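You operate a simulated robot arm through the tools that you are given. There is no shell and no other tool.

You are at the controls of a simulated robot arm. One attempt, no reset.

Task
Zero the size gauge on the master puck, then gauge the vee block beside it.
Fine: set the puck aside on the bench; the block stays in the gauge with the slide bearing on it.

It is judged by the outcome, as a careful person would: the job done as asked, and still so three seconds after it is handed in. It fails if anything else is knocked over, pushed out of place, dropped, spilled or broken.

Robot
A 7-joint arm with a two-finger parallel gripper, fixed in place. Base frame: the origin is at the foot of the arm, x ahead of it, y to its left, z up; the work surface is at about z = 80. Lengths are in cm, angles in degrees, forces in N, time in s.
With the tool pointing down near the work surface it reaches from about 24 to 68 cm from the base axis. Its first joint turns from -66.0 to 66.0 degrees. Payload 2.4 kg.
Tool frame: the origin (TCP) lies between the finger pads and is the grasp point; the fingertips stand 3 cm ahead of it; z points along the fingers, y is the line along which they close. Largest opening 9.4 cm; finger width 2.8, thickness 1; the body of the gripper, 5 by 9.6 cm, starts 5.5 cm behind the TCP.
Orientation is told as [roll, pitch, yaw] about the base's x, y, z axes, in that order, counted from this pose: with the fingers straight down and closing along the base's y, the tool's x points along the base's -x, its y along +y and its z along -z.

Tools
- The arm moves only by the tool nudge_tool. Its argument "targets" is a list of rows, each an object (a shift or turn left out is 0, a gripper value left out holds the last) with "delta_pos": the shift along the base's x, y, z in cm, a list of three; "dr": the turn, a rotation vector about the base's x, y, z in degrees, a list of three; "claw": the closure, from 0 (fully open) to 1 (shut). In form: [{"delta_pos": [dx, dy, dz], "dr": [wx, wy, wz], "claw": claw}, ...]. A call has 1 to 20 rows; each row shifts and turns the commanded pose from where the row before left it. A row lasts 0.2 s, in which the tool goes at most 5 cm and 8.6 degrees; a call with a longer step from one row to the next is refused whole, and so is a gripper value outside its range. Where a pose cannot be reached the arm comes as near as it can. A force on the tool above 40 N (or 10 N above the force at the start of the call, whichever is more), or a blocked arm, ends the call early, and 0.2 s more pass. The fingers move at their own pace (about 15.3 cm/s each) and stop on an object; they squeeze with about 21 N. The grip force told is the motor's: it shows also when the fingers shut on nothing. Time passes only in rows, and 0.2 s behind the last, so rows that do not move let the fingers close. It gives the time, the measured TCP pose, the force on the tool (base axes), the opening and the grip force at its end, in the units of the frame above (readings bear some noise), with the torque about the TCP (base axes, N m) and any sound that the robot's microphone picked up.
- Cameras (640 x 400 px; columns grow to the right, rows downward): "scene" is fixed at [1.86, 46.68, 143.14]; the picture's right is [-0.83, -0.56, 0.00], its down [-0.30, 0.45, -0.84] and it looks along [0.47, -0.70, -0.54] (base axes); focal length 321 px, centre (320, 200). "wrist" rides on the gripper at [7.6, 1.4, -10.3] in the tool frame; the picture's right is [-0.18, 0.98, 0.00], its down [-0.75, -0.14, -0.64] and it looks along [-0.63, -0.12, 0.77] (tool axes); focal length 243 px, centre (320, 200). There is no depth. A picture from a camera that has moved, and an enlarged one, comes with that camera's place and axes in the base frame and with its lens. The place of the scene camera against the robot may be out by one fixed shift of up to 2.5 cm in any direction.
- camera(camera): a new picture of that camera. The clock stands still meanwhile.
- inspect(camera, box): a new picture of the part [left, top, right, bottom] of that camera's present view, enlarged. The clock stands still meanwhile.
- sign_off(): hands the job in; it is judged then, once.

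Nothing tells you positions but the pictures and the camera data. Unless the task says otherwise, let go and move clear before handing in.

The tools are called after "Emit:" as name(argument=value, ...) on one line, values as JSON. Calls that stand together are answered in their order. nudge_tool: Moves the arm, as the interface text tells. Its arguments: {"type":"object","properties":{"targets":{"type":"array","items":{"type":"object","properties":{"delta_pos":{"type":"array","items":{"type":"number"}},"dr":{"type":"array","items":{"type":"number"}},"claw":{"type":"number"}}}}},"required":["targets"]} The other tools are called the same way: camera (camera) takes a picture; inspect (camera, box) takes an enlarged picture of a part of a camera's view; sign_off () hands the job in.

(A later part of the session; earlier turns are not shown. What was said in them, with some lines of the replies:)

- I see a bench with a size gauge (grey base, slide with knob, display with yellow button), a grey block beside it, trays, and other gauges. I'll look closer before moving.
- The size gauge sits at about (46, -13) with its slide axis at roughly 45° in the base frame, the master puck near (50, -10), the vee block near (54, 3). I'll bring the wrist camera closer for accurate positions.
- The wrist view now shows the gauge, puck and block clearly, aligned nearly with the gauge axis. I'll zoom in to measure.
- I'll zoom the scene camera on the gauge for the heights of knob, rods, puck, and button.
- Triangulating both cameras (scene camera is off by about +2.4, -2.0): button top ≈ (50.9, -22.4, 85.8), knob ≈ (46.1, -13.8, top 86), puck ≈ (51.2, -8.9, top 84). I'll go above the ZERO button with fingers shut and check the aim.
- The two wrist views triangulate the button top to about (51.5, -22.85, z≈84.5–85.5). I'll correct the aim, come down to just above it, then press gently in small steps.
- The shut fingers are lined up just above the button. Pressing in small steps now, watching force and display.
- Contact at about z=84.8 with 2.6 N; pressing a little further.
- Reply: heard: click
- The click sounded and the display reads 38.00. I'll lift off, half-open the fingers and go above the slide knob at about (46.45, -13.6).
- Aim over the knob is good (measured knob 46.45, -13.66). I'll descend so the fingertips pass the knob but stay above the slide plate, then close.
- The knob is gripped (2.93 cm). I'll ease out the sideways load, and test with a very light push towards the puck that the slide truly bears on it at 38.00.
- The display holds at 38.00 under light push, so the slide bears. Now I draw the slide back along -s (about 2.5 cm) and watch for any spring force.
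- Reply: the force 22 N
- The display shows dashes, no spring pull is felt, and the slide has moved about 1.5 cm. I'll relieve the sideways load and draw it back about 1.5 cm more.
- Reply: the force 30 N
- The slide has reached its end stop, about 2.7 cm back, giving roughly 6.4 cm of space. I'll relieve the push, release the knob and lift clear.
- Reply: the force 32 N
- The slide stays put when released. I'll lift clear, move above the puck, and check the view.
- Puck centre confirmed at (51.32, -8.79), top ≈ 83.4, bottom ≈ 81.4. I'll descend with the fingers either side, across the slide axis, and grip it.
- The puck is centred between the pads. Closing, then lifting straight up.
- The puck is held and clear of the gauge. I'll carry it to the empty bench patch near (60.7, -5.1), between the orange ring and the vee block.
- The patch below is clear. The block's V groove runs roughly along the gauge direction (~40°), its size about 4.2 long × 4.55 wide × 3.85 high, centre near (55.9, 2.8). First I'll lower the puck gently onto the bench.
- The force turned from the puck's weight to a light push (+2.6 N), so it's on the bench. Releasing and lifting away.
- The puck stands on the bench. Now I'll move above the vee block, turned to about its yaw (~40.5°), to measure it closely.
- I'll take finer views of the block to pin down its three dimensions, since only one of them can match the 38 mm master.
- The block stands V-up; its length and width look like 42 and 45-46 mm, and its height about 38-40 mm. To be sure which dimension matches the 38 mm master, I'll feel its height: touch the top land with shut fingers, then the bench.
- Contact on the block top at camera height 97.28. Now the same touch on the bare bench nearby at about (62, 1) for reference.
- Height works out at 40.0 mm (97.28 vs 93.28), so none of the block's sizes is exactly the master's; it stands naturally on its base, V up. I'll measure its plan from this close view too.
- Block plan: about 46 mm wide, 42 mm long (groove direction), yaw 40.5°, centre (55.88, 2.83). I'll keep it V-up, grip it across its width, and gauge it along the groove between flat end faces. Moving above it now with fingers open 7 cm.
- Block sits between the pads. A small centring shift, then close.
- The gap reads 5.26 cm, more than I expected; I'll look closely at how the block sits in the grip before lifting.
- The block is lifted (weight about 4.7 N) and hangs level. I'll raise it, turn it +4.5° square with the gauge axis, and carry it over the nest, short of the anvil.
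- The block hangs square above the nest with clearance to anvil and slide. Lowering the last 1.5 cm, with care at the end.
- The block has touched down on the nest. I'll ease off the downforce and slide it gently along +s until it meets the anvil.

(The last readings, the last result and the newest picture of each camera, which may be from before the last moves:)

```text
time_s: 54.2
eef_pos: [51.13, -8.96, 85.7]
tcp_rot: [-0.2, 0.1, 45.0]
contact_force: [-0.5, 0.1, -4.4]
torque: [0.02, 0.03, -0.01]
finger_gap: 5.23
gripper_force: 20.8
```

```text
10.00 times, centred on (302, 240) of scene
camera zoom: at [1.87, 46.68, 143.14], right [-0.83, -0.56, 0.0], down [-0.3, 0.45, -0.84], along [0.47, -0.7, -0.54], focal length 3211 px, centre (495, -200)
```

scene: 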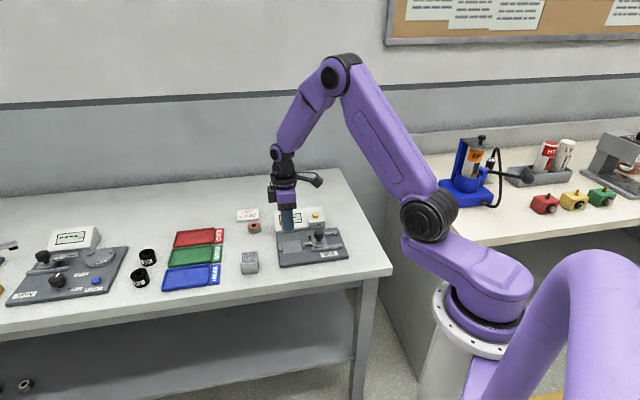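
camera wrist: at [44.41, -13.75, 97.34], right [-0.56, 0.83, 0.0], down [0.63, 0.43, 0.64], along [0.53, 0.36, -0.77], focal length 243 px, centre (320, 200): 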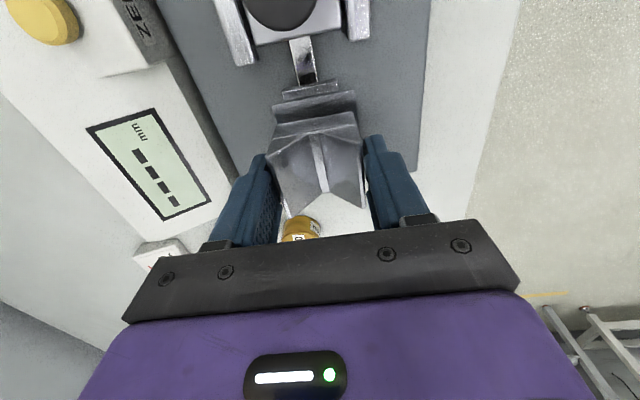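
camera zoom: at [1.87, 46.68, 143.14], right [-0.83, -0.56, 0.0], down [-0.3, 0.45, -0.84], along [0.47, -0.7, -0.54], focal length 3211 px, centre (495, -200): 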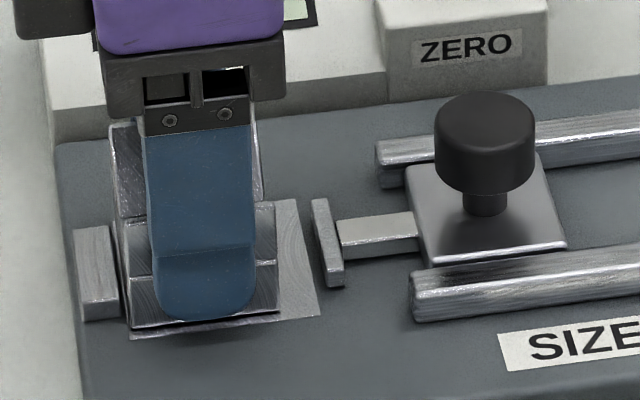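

Emit:
nudge_tool(targets=[{"delta_pos": [0.06, 0.06, 0], "claw": 0.7}, {"claw": 0.7}])

Emit:
nudge_tool(targets=[{"delta_pos": [0.05, 0.05, 0], "claw": 0.7}, {"claw": 0.7}])

Emit:
nudge_tool(targets=[{"delta_pos": [0.04, 0.04, 0], "claw": 0.7}, {"claw": 0.7}])

Emit:
inspect(camera="scene", box=[280, 220, 325, 260])

```text
time_s: 54.8
eef_pos: [51.15, -9.03, 85.66]
tcp_rot: [-0.2, 0.0, 45.0]
contact_force: [-0.4, 0.1, -4.9]
torque: [0.0, 0.01, 0.0]
finger_gap: 5.22
gripper_force: 20.8
```

```text
time_s: 55.4
eef_pos: [51.45, -8.87, 85.62]
tcp_rot: [-0.3, -0.1, 45.1]
contact_force: [0.3, 0.0, -5.4]
torque: [-0.03, -0.03, -0.01]
finger_gap: 5.25
gripper_force: 20.9
```

```text
time_s: 56.0
eef_pos: [51.32, -8.85, 85.56]
tcp_rot: [-0.1, 0.1, 44.8]
contact_force: [-8.2, -5.7, 2.2]
torque: [-0.16, 0.05, 0.14]
finger_gap: 5.24
gripper_force: 21.0
```

```text
10.00 times, centred on (302, 240) of scene
camera zoom: at [1.84, 46.67, 143.15], right [-0.83, -0.56, 0.0], down [-0.3, 0.45, -0.84], along [0.47, -0.7, -0.54], focal length 3211 px, centre (495, -200)
```

zoom: 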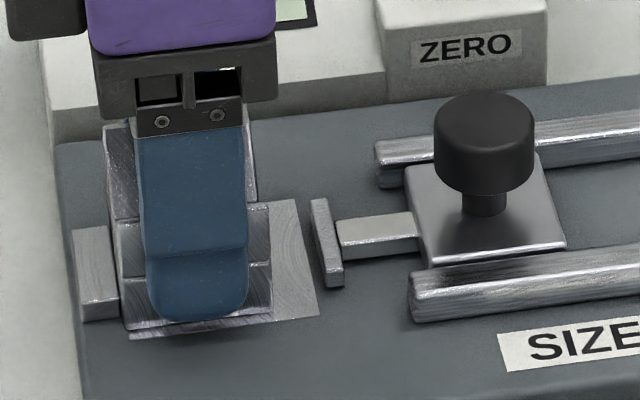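

The block met the anvil (about 10 N). I'll back off a hair, seat it down on the nest, and release.

Emit:
nudge_tool(targets=[{"delta_pos": [-0.05, -0.05, 0], "claw": 0.7}, {"delta_pos": [0, 0, -0.07], "claw": 0.7}, {"claw": 0.7}])

Emit:
nudge_tool(targets=[{"delta_pos": [0, 0, -0.05], "claw": 0.7}, {"claw": 0.7}])

```text
time_s: 56.8
eef_pos: [51.23, -8.87, 85.59]
tcp_rot: [-0.1, 0.0, 44.8]
contact_force: [-8.5, -6.9, 8.4]
torque: [-0.09, 0.05, 0.05]
finger_gap: 5.26
gripper_force: 21.6
```

```text
time_s: 57.4
eef_pos: [51.24, -8.9, 85.5]
tcp_rot: [-0.4, -0.1, 45.0]
contact_force: [-2.5, -5.1, 13.3]
torque: [0.01, -0.04, 0.01]
finger_gap: 5.25
gripper_force: 20.6
```

Seated (z force +13 N). Opening the fingers in place, then lifting straight up.

Emit:
nudge_tool(targets=[{"delta_pos": [0, 0, 0.05], "claw": 0.6}, {"claw": 0.4}, {"claw": 0.3}, {"claw": 0.3}])

Emit:
inspect(camera="scene", box=[280, 220, 325, 260])

Emit:
camera(camera="wrist")

```text
time_s: 58.4
eef_pos: [51.2, -8.8, 85.37]
tcp_rot: [-0.2, 0.0, 45.0]
contact_force: [0.1, -0.2, 0.7]
torque: [-0.04, -0.02, 0.02]
finger_gap: 6.59
gripper_force: 0.0
```

```text
10.00 times, centred on (302, 240) of scene
camera zoom: at [1.86, 46.68, 143.14], right [-0.83, -0.56, 0.0], down [-0.3, 0.45, -0.84], along [0.47, -0.7, -0.54], focal length 3211 px, centre (495, -200)
```

zoom: 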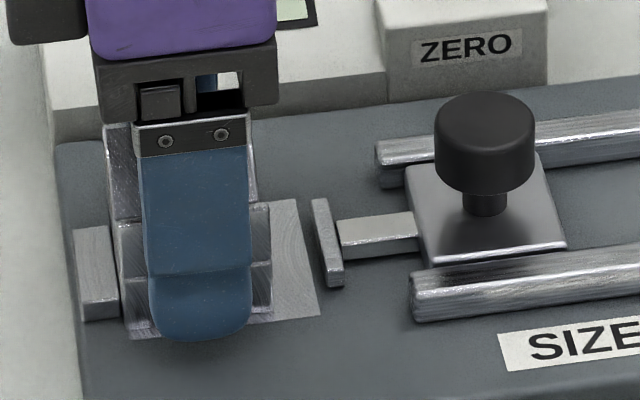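

```text
taken
camera wrist: at [44.84, -13.28, 95.72], right [-0.56, 0.83, 0.0], down [0.63, 0.43, 0.64], along [0.53, 0.36, -0.77], focal length 243 px, centre (320, 200)
```

wrist: 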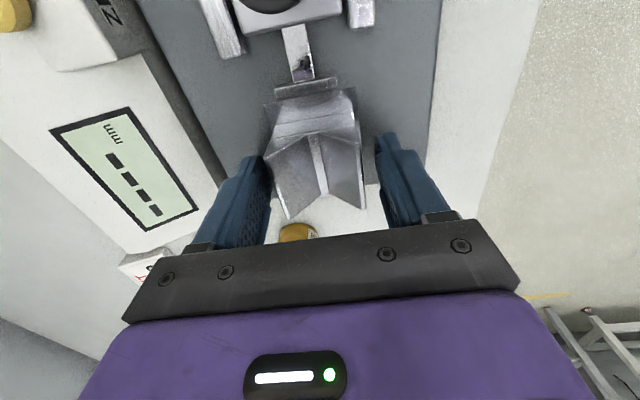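

Emit:
nudge_tool(targets=[{"delta_pos": [0, 0, 1], "claw": 0.3}, {"delta_pos": [0, 0, 2.5], "claw": 0.3}, {"delta_pos": [0, 0, 3], "claw": 0.3}, {"delta_pos": [0, 0, 3], "claw": 0.3}, {"delta_pos": [-2.2, -2.2, 0], "claw": 0.4}, {"delta_pos": [-2.2, -2.2, 0], "claw": 0.4}, {"delta_pos": [-2.2, -2.2, 0], "claw": 0.4}, {"claw": 0.4}, {"claw": 0.4}])

Emit:
camera(camera="wrist")

Emit:
inspect(camera="scene", box=[270, 205, 350, 265])

```text
time_s: 60.4
eef_pos: [44.57, -15.62, 95.33]
tcp_rot: [-0.2, 0.0, 45.0]
contact_force: [-0.5, 0.4, 0.7]
torque: [0.01, -0.01, 0.0]
finger_gap: 5.64
gripper_force: 0.1
```

```text
taken
camera wrist: at [38.19, -20.04, 105.64], right [-0.56, 0.83, 0.0], down [0.63, 0.43, 0.64], along [0.53, 0.36, -0.77], focal length 243 px, centre (320, 200)
```

wrist: 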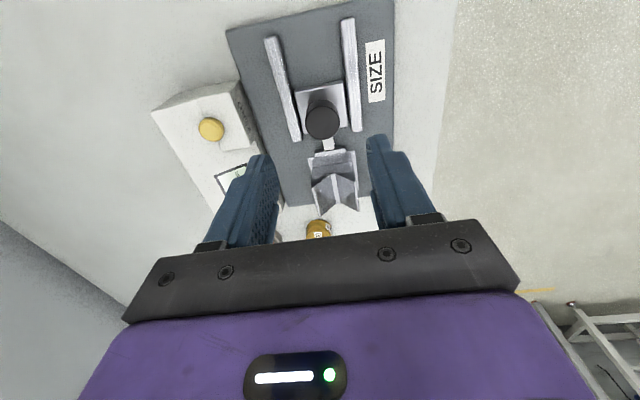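

```text
6.67 times, centred on (310, 235) of scene
camera zoom: at [1.86, 46.68, 143.14], right [-0.83, -0.56, 0.0], down [-0.3, 0.45, -0.84], along [0.47, -0.7, -0.54], focal length 2141 px, centre (387, -33)
```

zoom: 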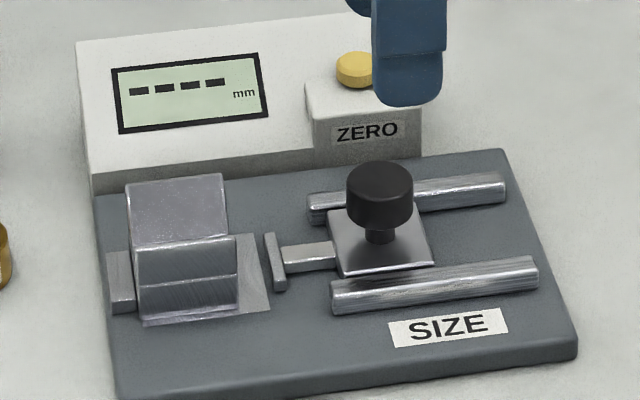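

The block sits square at the anvil. I'll bring the slide up by pushing the knob from behind with shut fingers, so nothing is dragged back on release. Going behind the knob (knob now ≈ (44.8, -15.3)).

Emit:
nudge_tool(targets=[{"delta_pos": [-1.14, -1.08, 0], "claw": 1}, {"delta_pos": [-1.13, -1.08, 0], "claw": 1}, {"delta_pos": [0, 0, -2], "claw": 1}, {"delta_pos": [0, 0, -2.5], "claw": 1}, {"claw": 1}])

Emit:
camera(camera="wrist")

Emit:
inspect(camera="scene", box=[270, 195, 350, 265])

```text
time_s: 61.6
eef_pos: [42.3, -17.58, 90.66]
tcp_rot: [-0.2, 0.0, 45.0]
contact_force: [-0.1, 0.6, -0.2]
torque: [-0.05, -0.04, 0.01]
finger_gap: 0.0
gripper_force: 21.1
```

```text
taken
camera wrist: at [35.82, -21.98, 100.82], right [-0.56, 0.83, 0.0], down [0.63, 0.43, 0.64], along [0.53, 0.36, -0.77], focal length 243 px, centre (320, 200)
```

wrist: 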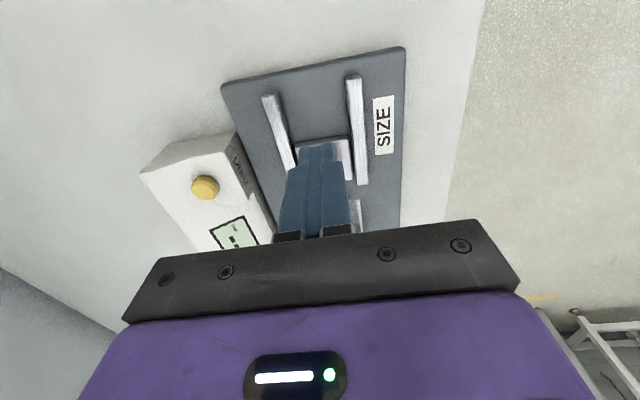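

```text
5.71 times, centred on (310, 230) of scene
camera zoom: at [1.86, 46.68, 143.14], right [-0.83, -0.56, 0.0], down [-0.3, 0.45, -0.84], along [0.47, -0.7, -0.54], focal length 1835 px, centre (377, 29)
```

zoom: 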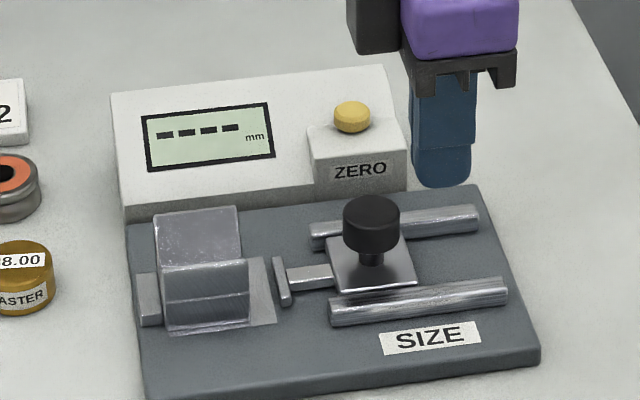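

Emit:
nudge_tool(targets=[{"delta_pos": [0.16, -0.16, -1.5], "claw": 1}, {"delta_pos": [0, 0, -1.5], "claw": 1}, {"delta_pos": [0, 0, -0.85], "claw": 1}, {"claw": 1}])

Emit:
inspect(camera="scene", box=[270, 195, 350, 265])

Emit:
camera(camera="wrist")

```text
time_s: 62.6
eef_pos: [42.43, -17.76, 86.61]
tcp_rot: [-0.1, 0.0, 45.0]
contact_force: [0.3, 0.6, 0.0]
torque: [-0.02, 0.02, 0.01]
finger_gap: 0.01
gripper_force: 21.6
```

```text
5.71 times, centred on (310, 230) of scene
camera zoom: at [1.86, 46.68, 143.14], right [-0.83, -0.56, 0.0], down [-0.3, 0.45, -0.84], along [0.47, -0.7, -0.54], focal length 1835 px, centre (377, 29)
```

zoom: 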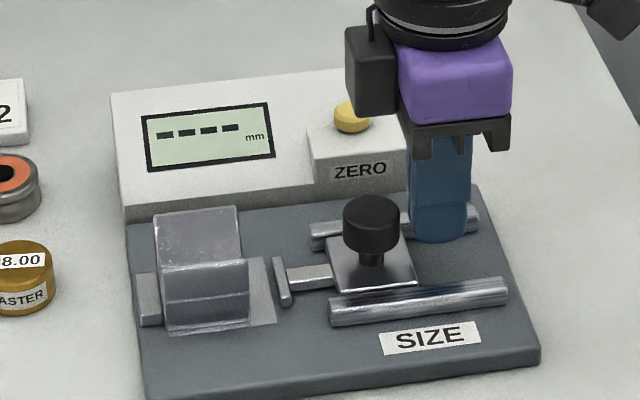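

```text
taken
camera wrist: at [36.08, -22.18, 96.93], right [-0.56, 0.83, 0.0], down [0.63, 0.43, 0.64], along [0.53, 0.36, -0.77], focal length 243 px, centre (320, 200)
```

wrist: 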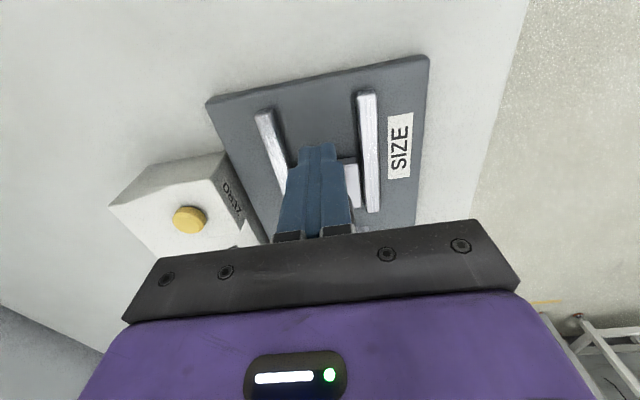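

Fingers are behind the knob at the right height. Pushing gently along +s, first most of the way, then in fine steps.

Emit:
nudge_tool(targets=[{"delta_pos": [0.2, 0.2, 0], "claw": 1}, {"delta_pos": [0.2, 0.2, 0], "claw": 1}, {"delta_pos": [0.2, 0.2, 0], "claw": 1}, {"delta_pos": [0.2, 0.2, 0], "claw": 1}, {"delta_pos": [0.2, 0.2, 0], "claw": 1}, {"delta_pos": [0.2, 0.2, 0], "claw": 1}, {"claw": 1}])

Emit:
inspect(camera="scene", box=[270, 195, 350, 265])

```text
time_s: 64.2
eef_pos: [43.81, -16.58, 86.69]
tcp_rot: [-0.2, 0.0, 45.0]
contact_force: [-0.1, -0.9, 0.0]
torque: [0.01, -0.02, 0.0]
finger_gap: 0.01
gripper_force: 20.5
```

```text
5.71 times, centred on (310, 230) of scene
camera zoom: at [1.86, 46.68, 143.14], right [-0.83, -0.56, 0.0], down [-0.3, 0.45, -0.84], along [0.47, -0.7, -0.54], focal length 1835 px, centre (377, 29)
```

zoom: 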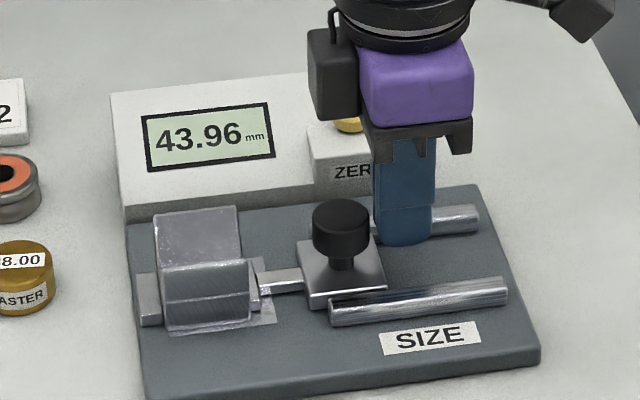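

The gauge now reads 43.96 as the tip nears the block. Continuing in small steps until it bears.

Emit:
nudge_tool(targets=[{"delta_pos": [0.05, 0.05, 0], "claw": 1}, {"claw": 1}])

Emit:
inspect(camera="scene", box=[280, 200, 330, 260])

```text
time_s: 64.8
eef_pos: [43.95, -16.49, 86.65]
tcp_rot: [-0.2, 0.0, 45.0]
contact_force: [1.0, -0.1, -0.7]
torque: [0.04, -0.03, -0.02]
finger_gap: 0.0
gripper_force: 21.1
```

```text
6.67 times, centred on (305, 230) of scene
camera zoom: at [1.86, 46.68, 143.14], right [-0.83, -0.56, 0.0], down [-0.3, 0.45, -0.84], along [0.47, -0.7, -0.54], focal length 2141 px, centre (420, 0)
```

zoom: 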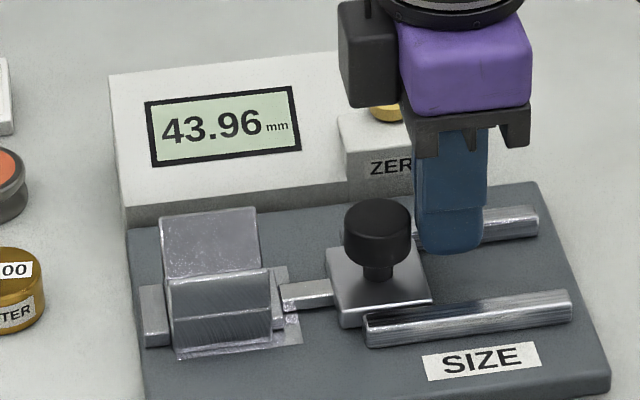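

Emit:
inspect(camera="scene", box=[296, 226, 332, 258])

Emit:
inspect(camera="scene", box=[284, 226, 314, 258])

Emit:
camera(camera="wrist")

```text
12.50 times, centred on (314, 242) of scene
camera zoom: at [1.86, 46.68, 143.14], right [-0.83, -0.56, 0.0], down [-0.3, 0.45, -0.84], along [0.47, -0.7, -0.54], focal length 4014 px, centre (395, -325)
```

zoom: 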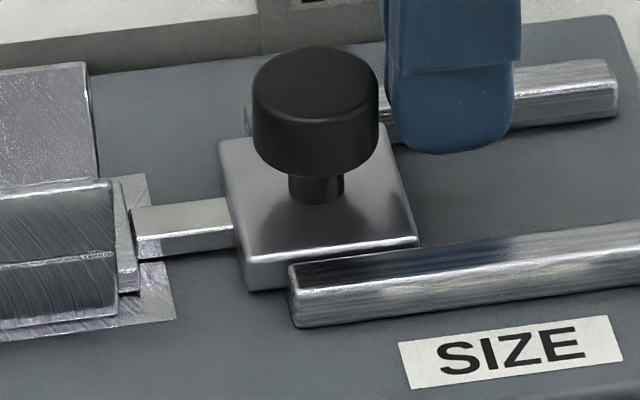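

```text
12.50 times, centred on (299, 242) of scene
camera zoom: at [1.86, 46.68, 143.14], right [-0.83, -0.56, 0.0], down [-0.3, 0.45, -0.84], along [0.47, -0.7, -0.54], focal length 4014 px, centre (582, -325)
```

zoom: 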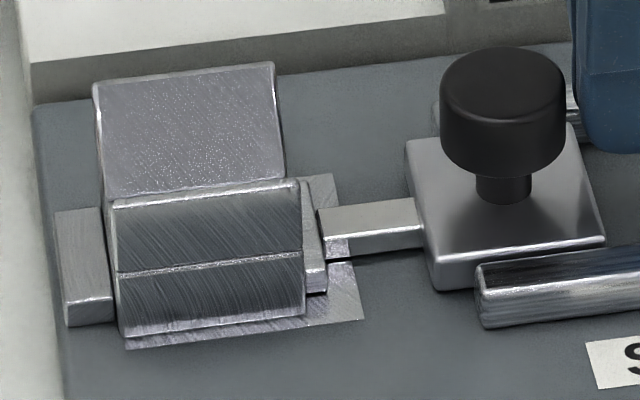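

```text
taken
camera wrist: at [37.49, -20.93, 96.9], right [-0.56, 0.83, 0.0], down [0.63, 0.43, 0.64], along [0.53, 0.36, -0.77], focal length 243 px, centre (320, 200)
```

wrist: 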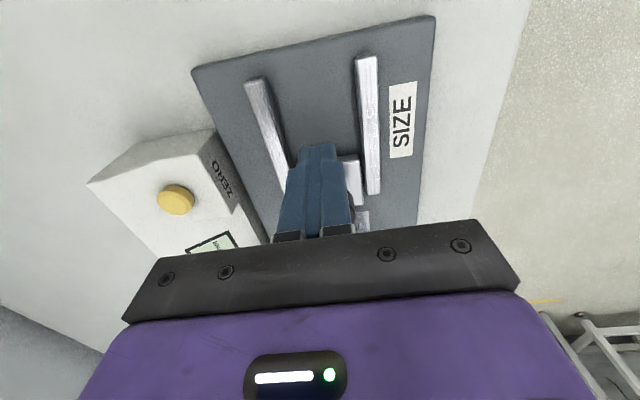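

The slide tip is now up against the block, but I want to be sure the block is hard against the anvil: I'll advance the fingers until they touch the knob and push lightly, watching the reading.

Emit:
nudge_tool(targets=[{"delta_pos": [0.1, 0.1, 0], "claw": 1}, {"delta_pos": [0.1, 0.1, 0], "claw": 1}, {"claw": 1}])

Emit:
inspect(camera="scene", box=[280, 200, 330, 260])

```text
time_s: 65.6
eef_pos: [44.04, -16.47, 86.66]
tcp_rot: [-0.2, 0.0, 45.1]
contact_force: [0.5, 0.6, -0.2]
torque: [-0.01, -0.03, 0.0]
finger_gap: 0.0
gripper_force: 20.9
```

```text
6.67 times, centred on (305, 230) of scene
camera zoom: at [1.86, 46.68, 143.14], right [-0.83, -0.56, 0.0], down [-0.3, 0.45, -0.84], along [0.47, -0.7, -0.54], focal length 2141 px, centre (420, 0)
```

zoom: 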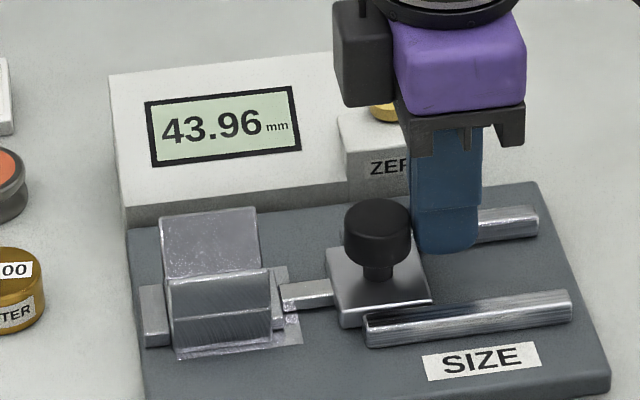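

Emit:
nudge_tool(targets=[{"delta_pos": [0.07, 0.07, 0], "claw": 1}, {"claw": 1}])

Emit:
nudge_tool(targets=[{"delta_pos": [0.07, 0.07, 0], "claw": 1}, {"claw": 1}])

Emit:
inspect(camera="scene", box=[280, 200, 330, 260])

```text
time_s: 66.2
eef_pos: [44.02, -16.28, 86.73]
tcp_rot: [-0.1, 0.0, 45.0]
contact_force: [0.4, 0.6, -0.3]
torque: [0.01, -0.01, -0.01]
finger_gap: 0.0
gripper_force: 21.2
```

```text
time_s: 66.8
eef_pos: [44.2, -16.29, 86.72]
tcp_rot: [-0.3, 0.1, 45.0]
contact_force: [0.0, -0.6, 0.1]
torque: [-0.01, 0.01, 0.01]
finger_gap: 0.02
gripper_force: 20.5
```

```text
6.67 times, centred on (305, 230) of scene
camera zoom: at [1.86, 46.68, 143.14], right [-0.83, -0.56, 0.0], down [-0.3, 0.45, -0.84], along [0.47, -0.7, -0.54], focal length 2141 px, centre (420, 0)
```

zoom: 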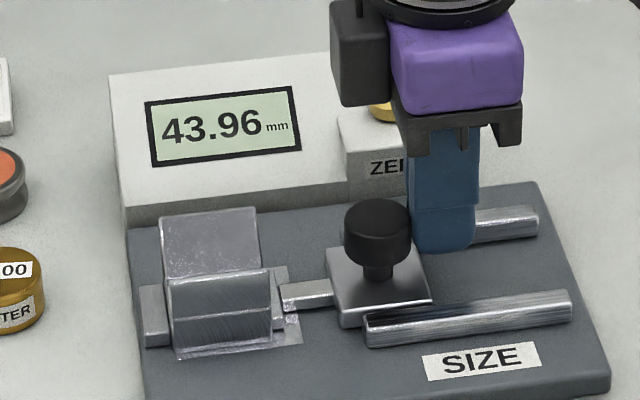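

Emit:
nudge_tool(targets=[{"delta_pos": [0.05, 0.05, 0], "claw": 1}, {"claw": 1}])

Emit:
nudge_tool(targets=[{"delta_pos": [0.05, 0.05, 0], "claw": 1}, {"claw": 1}])

Emit:
inspect(camera="scene", box=[280, 200, 330, 260])

```text
time_s: 67.4
eef_pos: [44.13, -16.31, 86.82]
tcp_rot: [-0.2, 0.1, 45.0]
contact_force: [-0.6, -1.4, -0.1]
torque: [-0.05, -0.01, 0.02]
finger_gap: 0.02
gripper_force: 21.0
```

```text
time_s: 68.0
eef_pos: [44.27, -16.27, 86.74]
tcp_rot: [0.1, 0.2, 44.9]
contact_force: [-7.6, -3.9, 0.9]
torque: [-0.08, 0.13, 0.11]
finger_gap: 0.02
gripper_force: 21.2
```

```text
6.67 times, centred on (305, 230) of scene
camera zoom: at [1.84, 46.67, 143.15], right [-0.83, -0.56, 0.0], down [-0.3, 0.45, -0.84], along [0.47, -0.7, -0.54], focal length 2141 px, centre (420, 0)
```

zoom: 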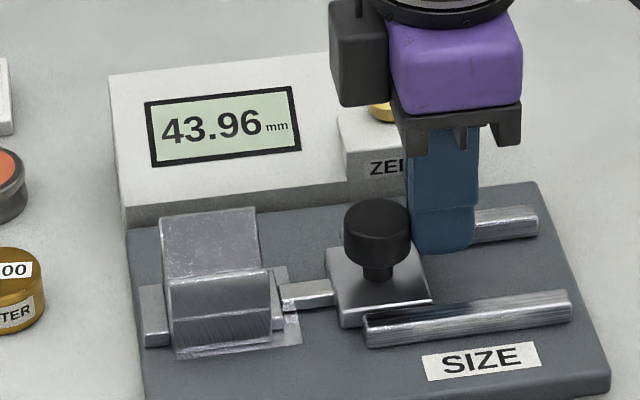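

With about 8.5 N on the knob the reading stays firm at 43.96, so block, anvil and slide are in solid contact. I'll back the fingers off the knob, lift clear and check that it all stays.

Emit:
nudge_tool(targets=[{"delta_pos": [-0.15, -0.15, 0], "claw": 1}, {"delta_pos": [-0.3, -0.3, 0], "claw": 1}, {"delta_pos": [-0.3, -0.3, 0], "claw": 1}, {"claw": 1}])

Emit:
inspect(camera="scene", box=[280, 200, 330, 260])

```text
time_s: 69.0
eef_pos: [43.52, -16.95, 86.71]
tcp_rot: [-0.3, 0.0, 45.0]
contact_force: [0.0, -0.3, 0.4]
torque: [0.0, 0.02, 0.03]
finger_gap: 0.0
gripper_force: 21.0
```

```text
6.67 times, centred on (305, 230) of scene
camera zoom: at [1.86, 46.68, 143.14], right [-0.83, -0.56, 0.0], down [-0.3, 0.45, -0.84], along [0.47, -0.7, -0.54], focal length 2141 px, centre (420, 0)
```

zoom: 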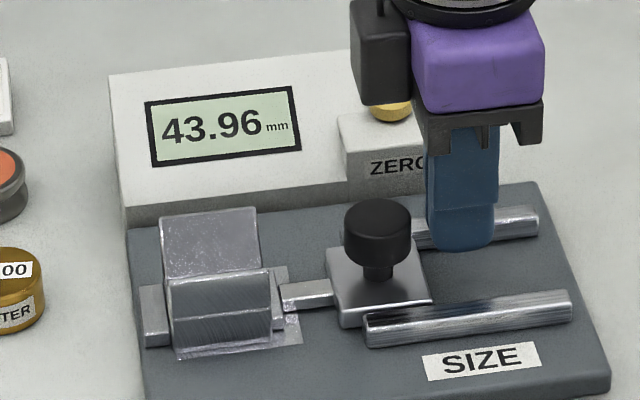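

Reading stays at 43.96 with the fingers off. Lifting clear and viewing the seated block from above.

Emit:
nudge_tool(targets=[{"delta_pos": [0, 0, 2], "claw": 1}, {"delta_pos": [0, 0, 3], "claw": 1}, {"delta_pos": [0, 0, 4], "claw": 1}, {"delta_pos": [0, 0, 3], "claw": 1}, {"delta_pos": [1.5, 1.5, 0], "claw": 1}, {"delta_pos": [1.5, 1.5, 0], "claw": 1}, {"delta_pos": [1.5, 1.5, 0], "claw": 1}, {"delta_pos": [1, 1, 0], "claw": 0.5}, {"claw": 0.5}, {"claw": 0.5}])

Emit:
camera(camera="wrist")

Emit:
inspect(camera="wrist", box=[250, 20, 400, 170])

Emit:
camera(camera="scene")

```text
time_s: 71.2
eef_pos: [49.11, -11.25, 98.54]
tcp_rot: [-0.1, 0.0, 45.0]
contact_force: [0.7, -0.1, 0.4]
torque: [0.04, 0.02, -0.01]
finger_gap: 4.7
gripper_force: 0.0
```

```text
taken
camera wrist: at [42.67, -15.65, 108.84], right [-0.56, 0.83, 0.0], down [0.63, 0.43, 0.64], along [0.53, 0.36, -0.77], focal length 243 px, centre (320, 200)
```

wrist: 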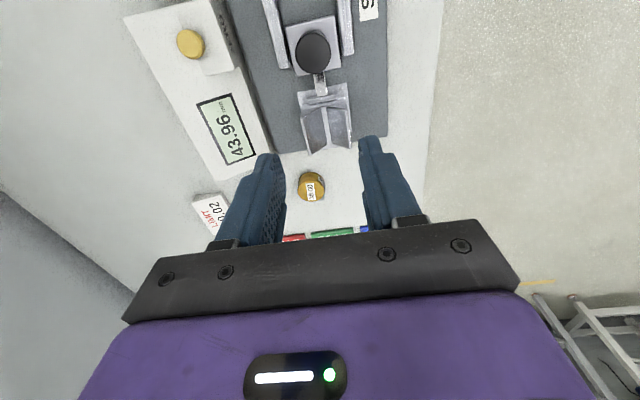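

```text
2.67 times, centred on (325, 95) of wrist
camera zoom: at [42.67, -15.65, 108.84], right [-0.56, 0.83, 0.0], down [0.63, 0.43, 0.64], along [0.53, 0.36, -0.77], focal length 647 px, centre (307, 480)
```

zoom: 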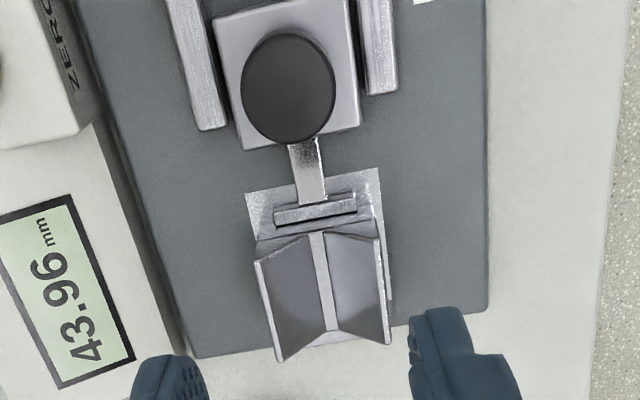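

```text
taken
```

scene: 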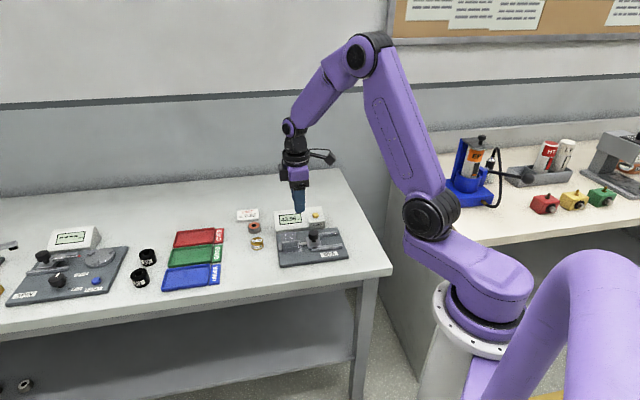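

I'll zoom in on the seated block to check squareness and contact on both sides.

Emit:
inspect(camera="wrist", box=[290, 70, 360, 160])

Emit:
inspect(camera="scene", box=[280, 222, 320, 262])

```text
4.44 times, centred on (325, 115) of wrist
camera zoom: at [42.67, -15.65, 108.84], right [-0.56, 0.83, 0.0], down [0.63, 0.43, 0.64], along [0.53, 0.36, -0.77], focal length 1078 px, centre (298, 578)
```

zoom: 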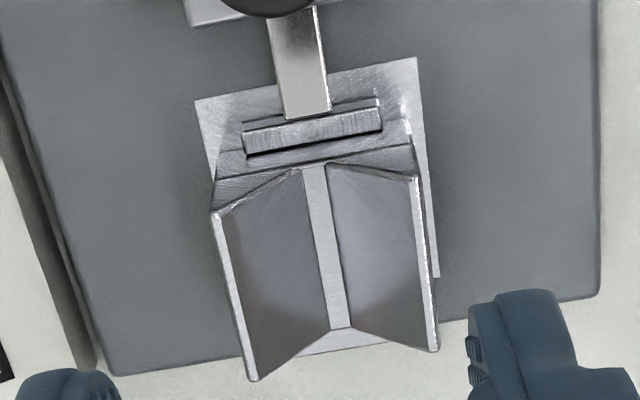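

```text
10.00 times, centred on (300, 242) of scene
camera zoom: at [1.86, 46.68, 143.14], right [-0.83, -0.56, 0.0], down [-0.3, 0.45, -0.84], along [0.47, -0.7, -0.54], focal length 3211 px, centre (520, -220)
```

zoom: 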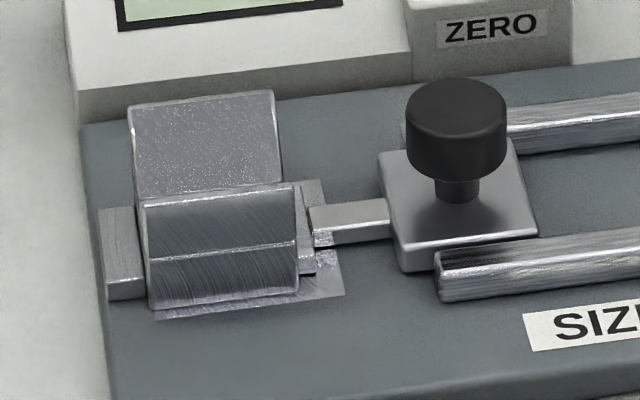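

The block is square in the nest (27.8–32.0 along the axis, centred on it), anvil and slide in contact, and the display steady at 43.96. I'll move the arm well clear and take a last look.

Emit:
nudge_tool(targets=[{"delta_pos": [0, 0, 3], "claw": 0.5}, {"delta_pos": [-1, -1, 3], "claw": 0.5}, {"delta_pos": [-2, -2, 3], "claw": 0.5}, {"delta_pos": [-2, -2, 1], "claw": 0.5}, {"claw": 0.5}, {"claw": 0.5}, {"claw": 0.5}, {"claw": 0.5}, {"claw": 0.5}])

Emit:
camera(camera="scene")

Emit:
inspect(camera="scene", box=[220, 195, 352, 275])

Emit:
camera(camera="wrist")

```text
time_s: 73.2
eef_pos: [44.21, -16.43, 108.59]
tcp_rot: [-0.1, 0.0, 45.1]
contact_force: [-0.5, -0.1, -0.6]
torque: [0.03, 0.03, 0.0]
finger_gap: 4.68
gripper_force: 0.1
```

```text
taken
```

scene: 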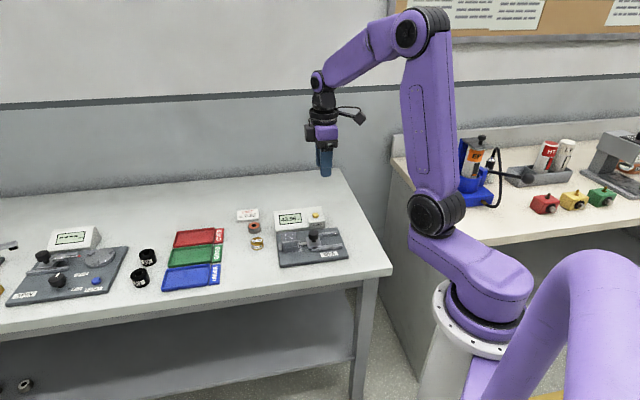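

```text
4.85 times, centred on (286, 235) of scene
camera zoom: at [1.86, 46.68, 143.14], right [-0.83, -0.56, 0.0], down [-0.3, 0.45, -0.84], along [0.47, -0.7, -0.54], focal length 1557 px, centre (485, 30)
```

zoom: 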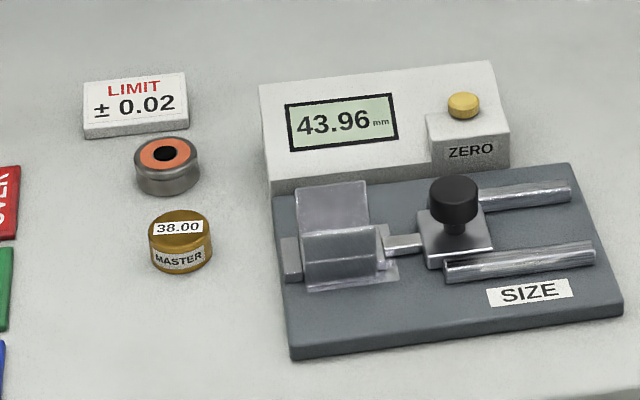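

```text
taken
camera wrist: at [37.78, -20.74, 118.84], right [-0.56, 0.83, 0.0], down [0.63, 0.43, 0.64], along [0.53, 0.36, -0.77], focal length 243 px, centre (320, 200)
```

wrist: 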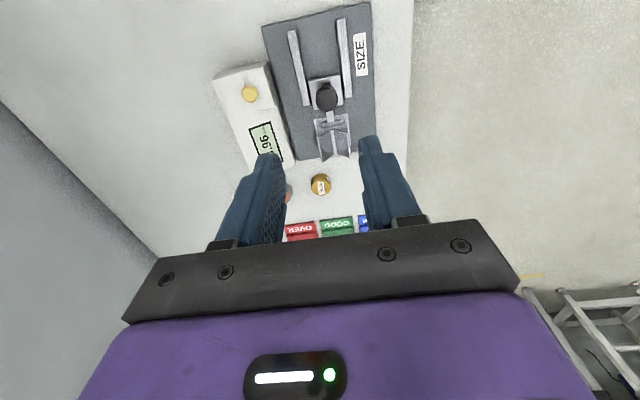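

The gauge was zeroed on the master (38.00), the puck stands on the bench, and the vee block sits square in the gauge with the slide bearing on it at a steady 43.96. The arm is clear and nothing else was moved, so I'm handing in.

Emit:
sign_off()

```text
The job is handed in.
```

The size gauge is zeroed on the master puck, and the vee block is gauged at **43.96 mm**. I have handed the job in.

- **Zero:** the gauge read 37.96 on the 38.00 puck. I pressed ZERO and it then read 38.00, and stayed there under a light push on the slide.
- **Puck:** it stands upright on clear bench between the orange-topped ring and where the block was.
- **Block:** it sits in the gauge with its groove facing up and its flat end faces against the anvil and the slide. The reading did not change under about 8 N on the knob, or after I let go.

- **Which size was gauged:** you didn't say which dimension you wanted, so I gauged the length along the groove. That is roughly how the block was already facing.
- **Fit of the reading:** my camera estimate of that length was nearer 42 mm, and the pictures left a possible gap of 1–2 mm at the slide tip. I took the firm stop as solid contact, so 43.96 rests on that.

I saw nothing else on the bench moved or knocked over, and the arm is clear of the gauge.
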